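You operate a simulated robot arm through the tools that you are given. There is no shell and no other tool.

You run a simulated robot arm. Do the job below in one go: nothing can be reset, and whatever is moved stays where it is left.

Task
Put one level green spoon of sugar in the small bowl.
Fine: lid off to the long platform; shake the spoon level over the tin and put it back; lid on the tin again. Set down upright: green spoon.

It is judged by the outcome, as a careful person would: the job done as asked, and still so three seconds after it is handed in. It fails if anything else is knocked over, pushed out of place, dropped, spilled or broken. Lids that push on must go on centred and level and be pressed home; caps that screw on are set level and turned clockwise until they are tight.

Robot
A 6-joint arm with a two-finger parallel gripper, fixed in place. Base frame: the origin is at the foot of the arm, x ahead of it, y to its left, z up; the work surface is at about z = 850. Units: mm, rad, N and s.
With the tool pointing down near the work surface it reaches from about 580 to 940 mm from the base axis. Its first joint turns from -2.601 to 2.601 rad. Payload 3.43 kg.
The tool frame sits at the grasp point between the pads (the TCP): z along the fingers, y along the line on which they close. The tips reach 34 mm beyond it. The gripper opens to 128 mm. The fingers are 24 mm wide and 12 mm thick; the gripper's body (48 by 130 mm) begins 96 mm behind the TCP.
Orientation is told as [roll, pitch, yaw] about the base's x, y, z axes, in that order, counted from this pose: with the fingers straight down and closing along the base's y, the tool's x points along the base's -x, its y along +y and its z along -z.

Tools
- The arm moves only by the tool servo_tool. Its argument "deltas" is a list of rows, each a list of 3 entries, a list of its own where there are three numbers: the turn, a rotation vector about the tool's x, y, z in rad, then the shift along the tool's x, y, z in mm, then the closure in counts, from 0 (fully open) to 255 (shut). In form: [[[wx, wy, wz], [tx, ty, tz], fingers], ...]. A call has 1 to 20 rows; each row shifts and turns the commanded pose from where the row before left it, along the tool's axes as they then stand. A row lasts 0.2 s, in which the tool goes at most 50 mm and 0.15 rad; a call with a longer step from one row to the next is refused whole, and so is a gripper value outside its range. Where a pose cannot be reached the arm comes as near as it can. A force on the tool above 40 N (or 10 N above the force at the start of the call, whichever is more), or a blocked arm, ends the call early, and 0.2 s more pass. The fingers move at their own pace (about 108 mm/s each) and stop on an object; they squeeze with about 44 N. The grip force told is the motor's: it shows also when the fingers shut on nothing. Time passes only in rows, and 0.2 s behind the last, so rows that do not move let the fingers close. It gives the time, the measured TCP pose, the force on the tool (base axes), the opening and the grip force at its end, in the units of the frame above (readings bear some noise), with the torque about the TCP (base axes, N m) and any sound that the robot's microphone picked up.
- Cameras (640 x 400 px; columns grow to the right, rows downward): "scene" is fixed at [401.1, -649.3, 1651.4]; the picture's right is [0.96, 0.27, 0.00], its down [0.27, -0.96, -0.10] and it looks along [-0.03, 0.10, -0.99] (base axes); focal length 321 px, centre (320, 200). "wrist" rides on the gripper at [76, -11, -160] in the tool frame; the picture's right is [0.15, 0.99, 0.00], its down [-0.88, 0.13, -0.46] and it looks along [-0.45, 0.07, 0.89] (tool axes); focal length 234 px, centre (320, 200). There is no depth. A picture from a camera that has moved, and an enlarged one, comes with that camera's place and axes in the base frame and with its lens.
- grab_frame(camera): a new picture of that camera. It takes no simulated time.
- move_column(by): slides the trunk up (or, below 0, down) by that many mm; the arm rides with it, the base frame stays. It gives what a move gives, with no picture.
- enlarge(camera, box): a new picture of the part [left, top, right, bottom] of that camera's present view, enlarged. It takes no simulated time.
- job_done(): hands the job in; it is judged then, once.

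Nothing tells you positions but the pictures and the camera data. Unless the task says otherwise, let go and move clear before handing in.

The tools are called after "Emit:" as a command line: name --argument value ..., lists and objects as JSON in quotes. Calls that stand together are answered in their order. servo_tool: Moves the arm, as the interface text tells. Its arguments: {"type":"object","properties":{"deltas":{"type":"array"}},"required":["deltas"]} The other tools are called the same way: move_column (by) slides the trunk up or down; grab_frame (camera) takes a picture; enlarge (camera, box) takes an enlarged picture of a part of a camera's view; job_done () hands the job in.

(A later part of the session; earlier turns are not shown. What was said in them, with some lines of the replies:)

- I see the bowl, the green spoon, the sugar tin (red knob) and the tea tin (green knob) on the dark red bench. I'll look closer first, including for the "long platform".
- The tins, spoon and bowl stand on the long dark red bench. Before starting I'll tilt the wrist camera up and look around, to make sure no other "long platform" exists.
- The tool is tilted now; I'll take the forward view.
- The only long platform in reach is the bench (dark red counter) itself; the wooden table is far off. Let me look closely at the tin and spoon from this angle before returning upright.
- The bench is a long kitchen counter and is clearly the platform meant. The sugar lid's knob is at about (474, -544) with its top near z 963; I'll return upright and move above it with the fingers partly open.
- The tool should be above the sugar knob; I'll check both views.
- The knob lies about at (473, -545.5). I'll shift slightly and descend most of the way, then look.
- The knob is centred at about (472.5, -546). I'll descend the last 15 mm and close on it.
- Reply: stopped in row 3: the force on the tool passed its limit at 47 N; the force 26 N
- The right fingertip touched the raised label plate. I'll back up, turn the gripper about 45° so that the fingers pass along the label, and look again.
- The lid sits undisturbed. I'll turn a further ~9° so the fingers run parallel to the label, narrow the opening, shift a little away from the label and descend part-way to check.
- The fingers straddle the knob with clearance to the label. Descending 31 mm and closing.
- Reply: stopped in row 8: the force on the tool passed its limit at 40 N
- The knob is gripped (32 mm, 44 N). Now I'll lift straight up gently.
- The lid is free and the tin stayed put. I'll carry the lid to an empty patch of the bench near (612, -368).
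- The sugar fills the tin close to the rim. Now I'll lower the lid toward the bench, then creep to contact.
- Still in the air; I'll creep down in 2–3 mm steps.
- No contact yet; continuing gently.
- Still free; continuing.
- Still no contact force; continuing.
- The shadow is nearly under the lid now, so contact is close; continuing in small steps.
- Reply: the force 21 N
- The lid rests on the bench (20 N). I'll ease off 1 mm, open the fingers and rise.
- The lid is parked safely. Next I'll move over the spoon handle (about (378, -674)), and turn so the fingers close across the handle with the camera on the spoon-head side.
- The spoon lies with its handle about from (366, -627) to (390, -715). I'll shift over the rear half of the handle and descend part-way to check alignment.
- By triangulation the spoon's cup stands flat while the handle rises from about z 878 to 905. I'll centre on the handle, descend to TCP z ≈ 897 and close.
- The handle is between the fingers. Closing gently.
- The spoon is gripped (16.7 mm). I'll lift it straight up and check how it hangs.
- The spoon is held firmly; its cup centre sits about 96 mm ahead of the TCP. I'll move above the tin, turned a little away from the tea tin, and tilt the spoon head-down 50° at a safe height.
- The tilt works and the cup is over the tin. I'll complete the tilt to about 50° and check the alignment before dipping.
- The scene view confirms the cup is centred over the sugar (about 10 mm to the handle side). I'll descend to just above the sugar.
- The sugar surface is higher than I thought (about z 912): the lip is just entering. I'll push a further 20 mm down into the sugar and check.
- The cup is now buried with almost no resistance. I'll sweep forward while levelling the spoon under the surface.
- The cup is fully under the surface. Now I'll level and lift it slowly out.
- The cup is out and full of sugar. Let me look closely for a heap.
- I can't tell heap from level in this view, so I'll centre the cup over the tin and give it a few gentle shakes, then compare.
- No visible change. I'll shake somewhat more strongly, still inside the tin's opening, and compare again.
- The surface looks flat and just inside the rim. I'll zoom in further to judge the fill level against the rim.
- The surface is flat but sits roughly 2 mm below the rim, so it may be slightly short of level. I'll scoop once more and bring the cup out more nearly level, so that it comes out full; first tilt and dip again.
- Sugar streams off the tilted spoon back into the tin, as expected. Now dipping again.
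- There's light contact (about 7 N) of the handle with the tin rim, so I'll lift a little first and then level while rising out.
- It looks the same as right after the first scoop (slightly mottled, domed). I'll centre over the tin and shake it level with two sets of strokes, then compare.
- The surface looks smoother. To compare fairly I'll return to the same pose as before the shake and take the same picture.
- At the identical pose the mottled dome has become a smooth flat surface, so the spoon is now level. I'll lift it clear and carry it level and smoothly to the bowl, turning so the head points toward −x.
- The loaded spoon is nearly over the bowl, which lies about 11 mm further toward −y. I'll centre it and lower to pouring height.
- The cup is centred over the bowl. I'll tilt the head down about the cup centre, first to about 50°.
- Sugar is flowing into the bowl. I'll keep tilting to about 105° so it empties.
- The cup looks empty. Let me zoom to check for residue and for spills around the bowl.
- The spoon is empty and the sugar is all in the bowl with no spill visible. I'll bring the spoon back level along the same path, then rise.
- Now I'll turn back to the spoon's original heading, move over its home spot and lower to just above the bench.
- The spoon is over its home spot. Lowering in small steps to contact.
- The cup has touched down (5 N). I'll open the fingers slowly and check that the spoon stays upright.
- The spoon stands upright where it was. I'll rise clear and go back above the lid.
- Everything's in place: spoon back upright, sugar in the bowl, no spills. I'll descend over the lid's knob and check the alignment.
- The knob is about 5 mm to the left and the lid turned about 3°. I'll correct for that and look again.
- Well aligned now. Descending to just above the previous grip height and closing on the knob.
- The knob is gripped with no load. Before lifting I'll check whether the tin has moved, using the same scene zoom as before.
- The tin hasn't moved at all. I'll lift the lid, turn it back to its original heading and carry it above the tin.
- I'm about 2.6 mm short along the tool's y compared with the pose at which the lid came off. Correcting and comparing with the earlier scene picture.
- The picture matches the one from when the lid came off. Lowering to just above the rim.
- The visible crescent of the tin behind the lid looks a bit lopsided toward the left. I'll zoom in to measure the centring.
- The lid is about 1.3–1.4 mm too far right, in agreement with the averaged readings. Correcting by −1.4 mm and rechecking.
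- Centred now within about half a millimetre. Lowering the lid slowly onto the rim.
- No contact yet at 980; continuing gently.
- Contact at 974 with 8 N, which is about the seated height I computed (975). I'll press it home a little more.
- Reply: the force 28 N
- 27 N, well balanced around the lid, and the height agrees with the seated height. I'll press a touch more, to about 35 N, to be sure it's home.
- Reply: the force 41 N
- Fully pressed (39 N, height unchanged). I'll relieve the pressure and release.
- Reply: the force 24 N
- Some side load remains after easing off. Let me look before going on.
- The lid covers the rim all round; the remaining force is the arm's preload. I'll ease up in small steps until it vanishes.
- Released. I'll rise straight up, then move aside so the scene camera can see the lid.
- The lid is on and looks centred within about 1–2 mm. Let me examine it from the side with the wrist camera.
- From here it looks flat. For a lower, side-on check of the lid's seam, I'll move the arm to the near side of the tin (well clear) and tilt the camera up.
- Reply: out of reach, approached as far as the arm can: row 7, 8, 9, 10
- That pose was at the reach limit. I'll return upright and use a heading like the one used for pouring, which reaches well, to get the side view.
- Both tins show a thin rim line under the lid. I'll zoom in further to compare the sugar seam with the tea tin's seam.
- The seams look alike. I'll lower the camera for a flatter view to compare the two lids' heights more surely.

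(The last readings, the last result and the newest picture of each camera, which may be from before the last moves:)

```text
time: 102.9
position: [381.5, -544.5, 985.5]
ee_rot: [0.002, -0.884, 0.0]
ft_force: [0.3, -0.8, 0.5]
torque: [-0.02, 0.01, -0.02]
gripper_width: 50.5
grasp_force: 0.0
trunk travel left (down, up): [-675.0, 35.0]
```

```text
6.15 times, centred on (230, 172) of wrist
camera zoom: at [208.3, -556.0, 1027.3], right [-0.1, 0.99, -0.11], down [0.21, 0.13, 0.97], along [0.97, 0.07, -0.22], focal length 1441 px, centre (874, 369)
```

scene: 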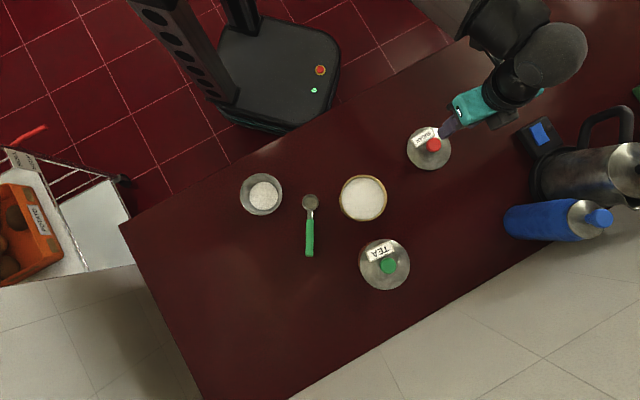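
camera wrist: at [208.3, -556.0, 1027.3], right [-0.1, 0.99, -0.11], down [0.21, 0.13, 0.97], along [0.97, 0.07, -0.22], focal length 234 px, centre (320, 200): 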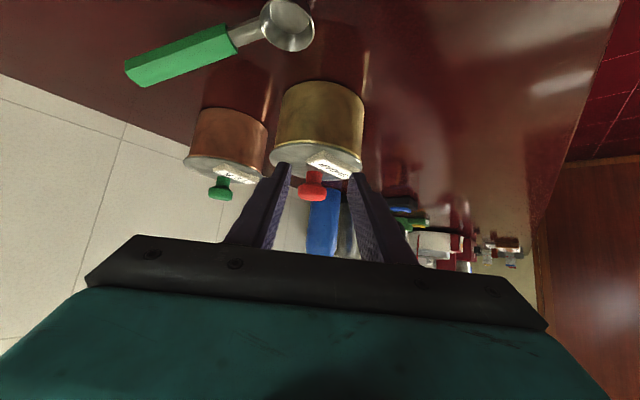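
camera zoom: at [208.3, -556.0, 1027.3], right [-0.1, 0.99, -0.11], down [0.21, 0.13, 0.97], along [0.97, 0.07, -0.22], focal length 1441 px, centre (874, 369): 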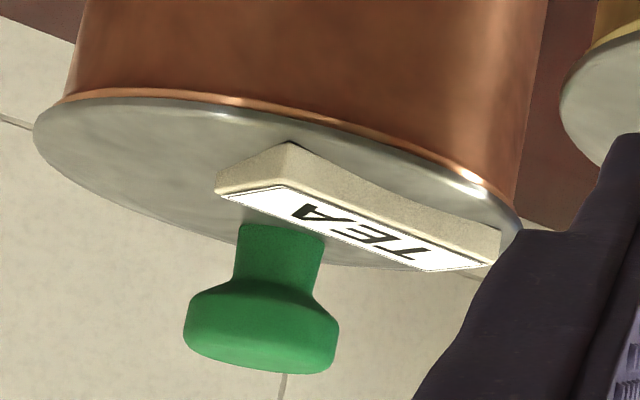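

The bead under the sugar lid is even from side to side and the same thickness as the tea tin's, so the lid is level and home. I'll retreat clear upward and take a final look at everything.

Emit:
servo_tool --deltas '[[[0, 0, 0], [-15.5, 0, -12.7], 155], [[0, 0, 0], [-15.5, 0, -12.7], 155], [[0, 0, 0], [-15.5, 0, -12.7], 155], [[0, 0.146, 0], [0, 0, 0], 155], [[0, 0.146, 0], [0, 0, 0], 155], [[0, 0.146, 0], [0, 0, 0], 155], [[0, 0.146, 0], [0, 0, 0], 155], [[0, 0.146, 0], [0, 0, 0], 155], [[0, 0.146, 0], [0, 0, 0], 155], [[0, 0, 0], [10, 8, -35], 155], [[0, 0, 0], [20, 15, -35], 155], [[0, 0, 0], [25, 20, -35], 155], [[0, 0, 0], [25, 20, -25], 155], [[0, 0, 0], [0, 0, 0], 155]]'

Emit:
grab_frame --camera "scene"

Emit:
enlarge --camera "scene" --box '[220, 150, 440, 300]'

Emit:
grab_frame --camera "wrist"

```text
time: 105.9
position: [299.9, -483.3, 1173.4]
ee_rot: [0.002, -0.006, 0.002]
ft_force: [-0.2, -0.1, 0.5]
torque: [-0.01, -0.03, 0.02]
gripper_width: 50.4
grasp_force: 0.0
trunk travel left (down, up): [-675.0, 35.0]
```

```text
taken
```

scene: 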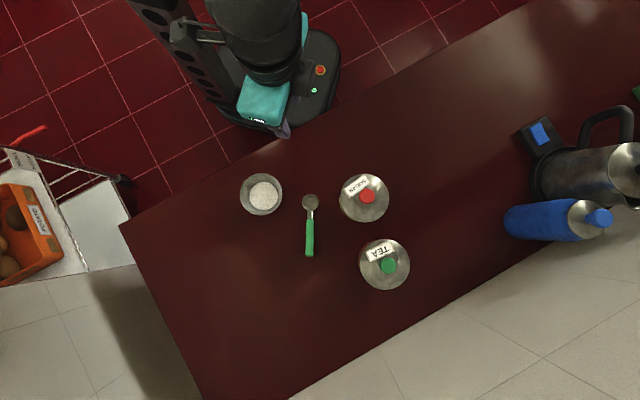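

```text
2.67 times, centred on (330, 225) of scene
camera zoom: at [401.1, -649.3, 1651.4], right [0.96, 0.27, 0.0], down [0.27, -0.96, -0.1], along [-0.03, 0.1, -0.99], focal length 856 px, centre (293, 133)
```

zoom: 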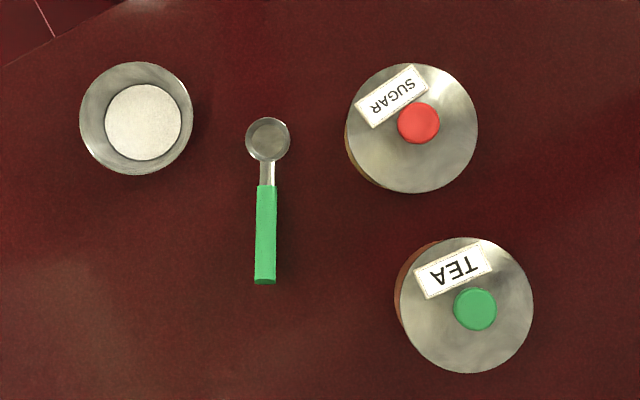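

```text
taken
camera wrist: at [222.1, -493.7, 1332.5], right [-0.15, 0.99, 0.0], down [0.88, 0.13, 0.46], along [0.46, 0.07, -0.89], focal length 234 px, centre (320, 200)
```

wrist: 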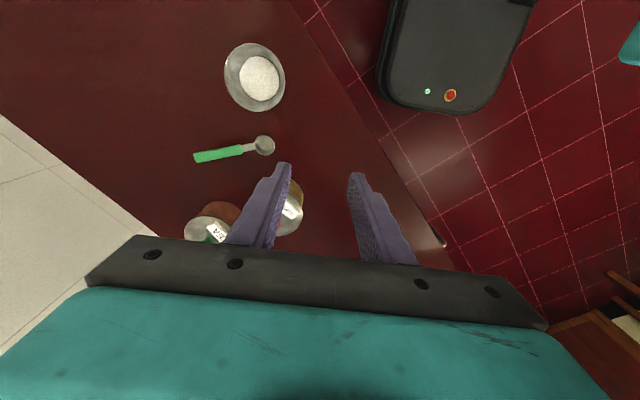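

Everything is in place. To be certain the lid is fully home and level, I'll press once straight down on the centre of its knob with the fingers closed.

Emit:
servo_tool --deltas '[[[0, 0, 0], [-35.1, -12.8, 5], 255], [[0, 0, 0], [-35.1, -12.8, 25], 255], [[0, 0, 0], [-35.1, -12.8, 25], 255], [[0, 0, 0], [-35.1, -12.8, 25], 255], [[0, 0, 0], [-35.1, -12.8, 25], 255], [[0, 0, 0], [0, 0, 25], 255], [[0, 0, 0], [0, 0, 12], 255], [[0, 0, 0], [0, 0, 0], 255]]'

Emit:
enlarge --camera "wrist" --box '[220, 60, 420, 260]'

```text
time: 107.7
position: [475.8, -547.7, 1035.5]
ee_rot: [0.002, -0.008, 0.003]
ft_force: [-0.4, 0.4, 0.1]
torque: [0.0, 0.03, 0.0]
gripper_width: 0.0
grasp_force: 33.3
trunk travel left (down, up): [-675.0, 35.0]
```

```text
2.00 times, centred on (320, 160) of wrist
camera zoom: at [398.2, -558.2, 1193.3], right [-0.15, 0.99, 0.0], down [0.88, 0.13, 0.46], along [0.46, 0.07, -0.89], focal length 468 px, centre (320, 280)
```

zoom: 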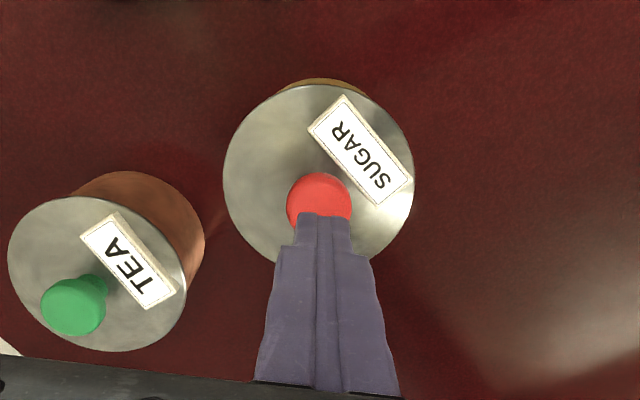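

Emit:
servo_tool --deltas '[[[0, 0, 0], [2, 0.7, 12], 255], [[0, 0, 0], [0, 0, 10], 255], [[0, 0, 0], [0, 0, 5], 255], [[0, 0, 0], [0, 0, 0], 255]]'

```text
time: 108.7
position: [474.4, -545.7, 1005.8]
ee_rot: [0.002, -0.008, 0.0]
ft_force: [-0.3, 0.6, 0.7]
torque: [0.01, -0.01, -0.01]
gripper_width: 0.1
grasp_force: 32.6
trunk travel left (down, up): [-675.0, 35.0]
```

Emit:
servo_tool --deltas '[[[0, 0, 0], [0, 0, 1.5], 255], [[0, 0, 0], [0, 0, 1.5], 255], [[0, 0, 0], [0, 0, 1], 255], [[0, 0, 0], [0, 0, 0], 255]]'

```text
time: 109.7
position: [474.5, -546.8, 1003.1]
ee_rot: [0.002, -0.007, 0.002]
ft_force: [-0.1, 0.1, 0.5]
torque: [-0.02, 0.02, 0.02]
gripper_width: 0.0
grasp_force: 32.1
trunk travel left (down, up): [-675.0, 35.0]
```

Emit:
servo_tool --deltas '[[[0, 0, 0], [0, 0, 1.2], 255], [[0, 0, 0], [0, 0, 1.2], 255], [[0, 0, 0], [0, 0, 0], 255]]'

```text
time: 110.5
position: [473.7, -545.4, 1002.3]
ee_rot: [0.0, -0.008, 0.0]
ft_force: [-0.4, -0.7, 9.2]
torque: [-0.02, 0.08, 0.03]
gripper_width: 0.0
grasp_force: 32.6
trunk travel left (down, up): [-675.0, 35.0]
```

Contact on the knob at 9 N, centred. Pressing a little more.

Emit:
servo_tool --deltas '[[[0, 0, 0], [0, 0, 1], 255], [[0, 0, 0], [0, 0, 0.8], 255], [[0, 0, 0], [0, 0, 0], 255]]'

```text
time: 111.3
position: [474.3, -545.2, 1001.9]
ee_rot: [-0.001, -0.01, 0.005]
ft_force: [7.4, -5.3, 29.2]
torque: [-0.21, -0.1, -0.02]
gripper_width: 0.0
grasp_force: 33.0
trunk travel left (down, up): [-675.0, 35.0]
```

Firm at 29 N with no further travel, so the lid is home. I'll rise straight up and retreat.

Emit:
servo_tool --deltas '[[[0, 0, 0], [0, 0, -2], 255], [[0, 0, 0], [0, 0, -5], 255], [[0, 0, 0], [0, 0, -20], 255], [[0, 0, 0], [0, 0, -40], 255], [[0, 0, 0], [30, 10, -40], 255], [[0, 0, 0], [35, 12, -35], 255], [[0, 0, 0], [35, 12, -25], 255], [[0, 0, 0], [35, 12, 0], 255], [[0, 0, 0], [35, 12, 0], 255], [[0, 0, 0], [0, 0, 0], 200], [[0, 0, 0], [0, 0, 0], 150]]'

Emit:
grab_frame --camera "scene"

Emit:
enlarge --camera "scene" --box '[220, 150, 440, 300]'

```text
refused: row 5 steps farther than a row can; nothing moved
```

```text
taken
```

scene: 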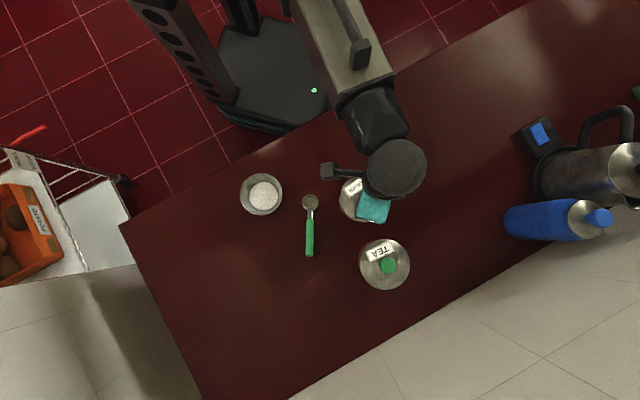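

```text
2.67 times, centred on (330, 225) of scene
camera zoom: at [401.1, -649.3, 1651.4], right [0.96, 0.27, 0.0], down [0.27, -0.96, -0.1], along [-0.03, 0.1, -0.99], focal length 856 px, centre (293, 133)
```

zoom: 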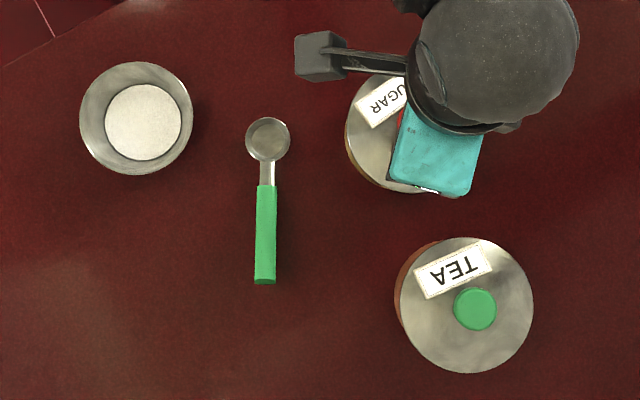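

The call was refused because one row was too long; nothing moved. I'll repeat the retreat with shorter rows.

Emit:
servo_tool --deltas '[[[0, 0, 0], [0, 0, -2], 255], [[0, 0, 0], [0, 0, -5], 255], [[0, 0, 0], [0, 0, -20], 255], [[0, 0, 0], [0, 0, -40], 255], [[0, 0, 0], [0, 0, -40], 255], [[0, 0, 0], [25, 9, -30], 255], [[0, 0, 0], [35, 12, -20], 255], [[0, 0, 0], [35, 12, -10], 255], [[0, 0, 0], [35, 12, 0], 255], [[0, 0, 0], [35, 12, 0], 255], [[0, 0, 0], [0, 0, 0], 200], [[0, 0, 0], [0, 0, 0], 150]]'

Emit:
grab_frame --camera "scene"

Emit:
enlarge --camera "scene" --box '[220, 150, 440, 300]'

Emit:
enlarge --camera "scene" --box '[310, 150, 410, 230]'

```text
time: 113.9
position: [307.5, -489.7, 1166.1]
ee_rot: [0.003, -0.007, 0.002]
ft_force: [0.2, 0.3, 0.5]
torque: [0.03, 0.03, 0.0]
gripper_width: 52.4
grasp_force: 0.1
trunk travel left (down, up): [-675.0, 35.0]
```

```text
taken
```

scene: 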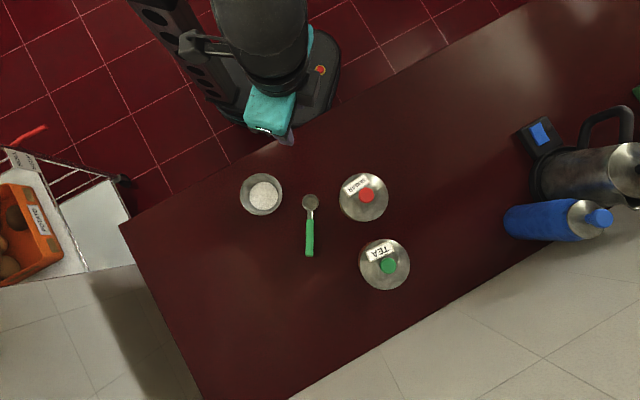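

```text
2.67 times, centred on (330, 225) of scene
camera zoom: at [401.1, -649.3, 1651.4], right [0.96, 0.27, 0.0], down [0.27, -0.96, -0.1], along [-0.03, 0.1, -0.99], focal length 856 px, centre (293, 133)
```

zoom: 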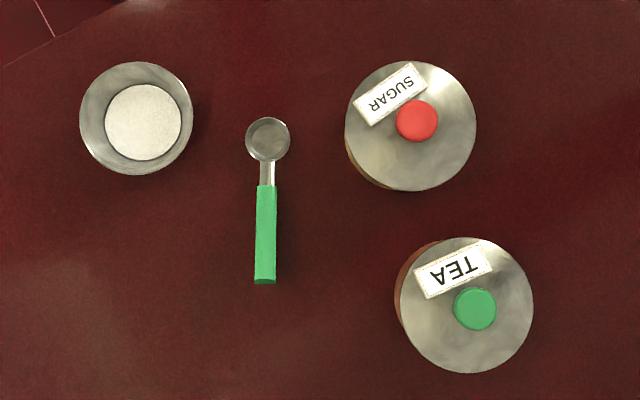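

```text
5.00 times, centred on (360, 190) of scene
camera zoom: at [401.1, -649.3, 1651.4], right [0.96, 0.27, 0.0], down [0.27, -0.96, -0.1], along [-0.03, 0.1, -0.99], focal length 1605 px, centre (120, 250)
```

zoom: 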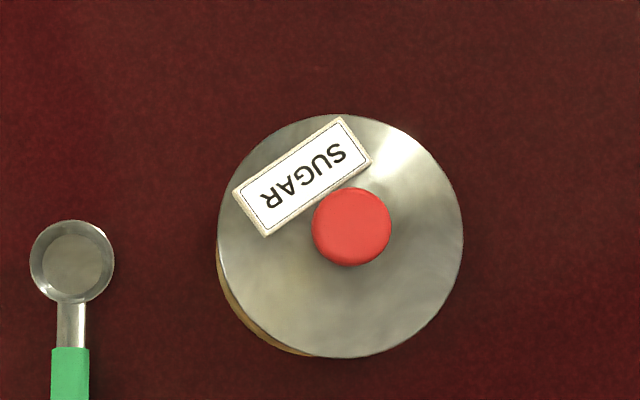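

The sugar is in the bowl, with no spill showing in the pictures. The lid is centred on the tin to within about 1 mm and pressed home. The green spoon stands upright in its place, nothing else has moved, and the arm is clear, so I'm handing the job in.

Emit:
job_done

```text
The job is handed in.
```

I put one level green spoon of sugar in the small bowl and handed the job in; no verdict has come back yet.

- **Lid off:** I set it on the long dark red bench, which I took to be the "long platform". It was the only long surface within reach.
- **Spoonful:** I scooped twice, because after the first scoop the sugar sat slightly below the rim. I then shook the spoon over the tin until the surface was flat. I judged "level" by eye from the wrist camera, so it could be slightly off.
- **Pouring:** The spoon emptied fully into the bowl, and the pictures show no spill.
- **Spoon:** It stands upright in its original place, within about 2–3 mm.
- **Lid on:** It is centred within about 1 mm and pressed home. A final press of about 29 N on the knob moved it no further down.

There were three small contacts on the way. A fingertip touched the lid's label on the first approach. The fingers pressed on the lid as they first closed on the knob. The spoon handle rested lightly on the tin rim during the second scoop. None of these moved or damaged anything I could see. The tea tin and everything else are where they were, and the arm is clear.
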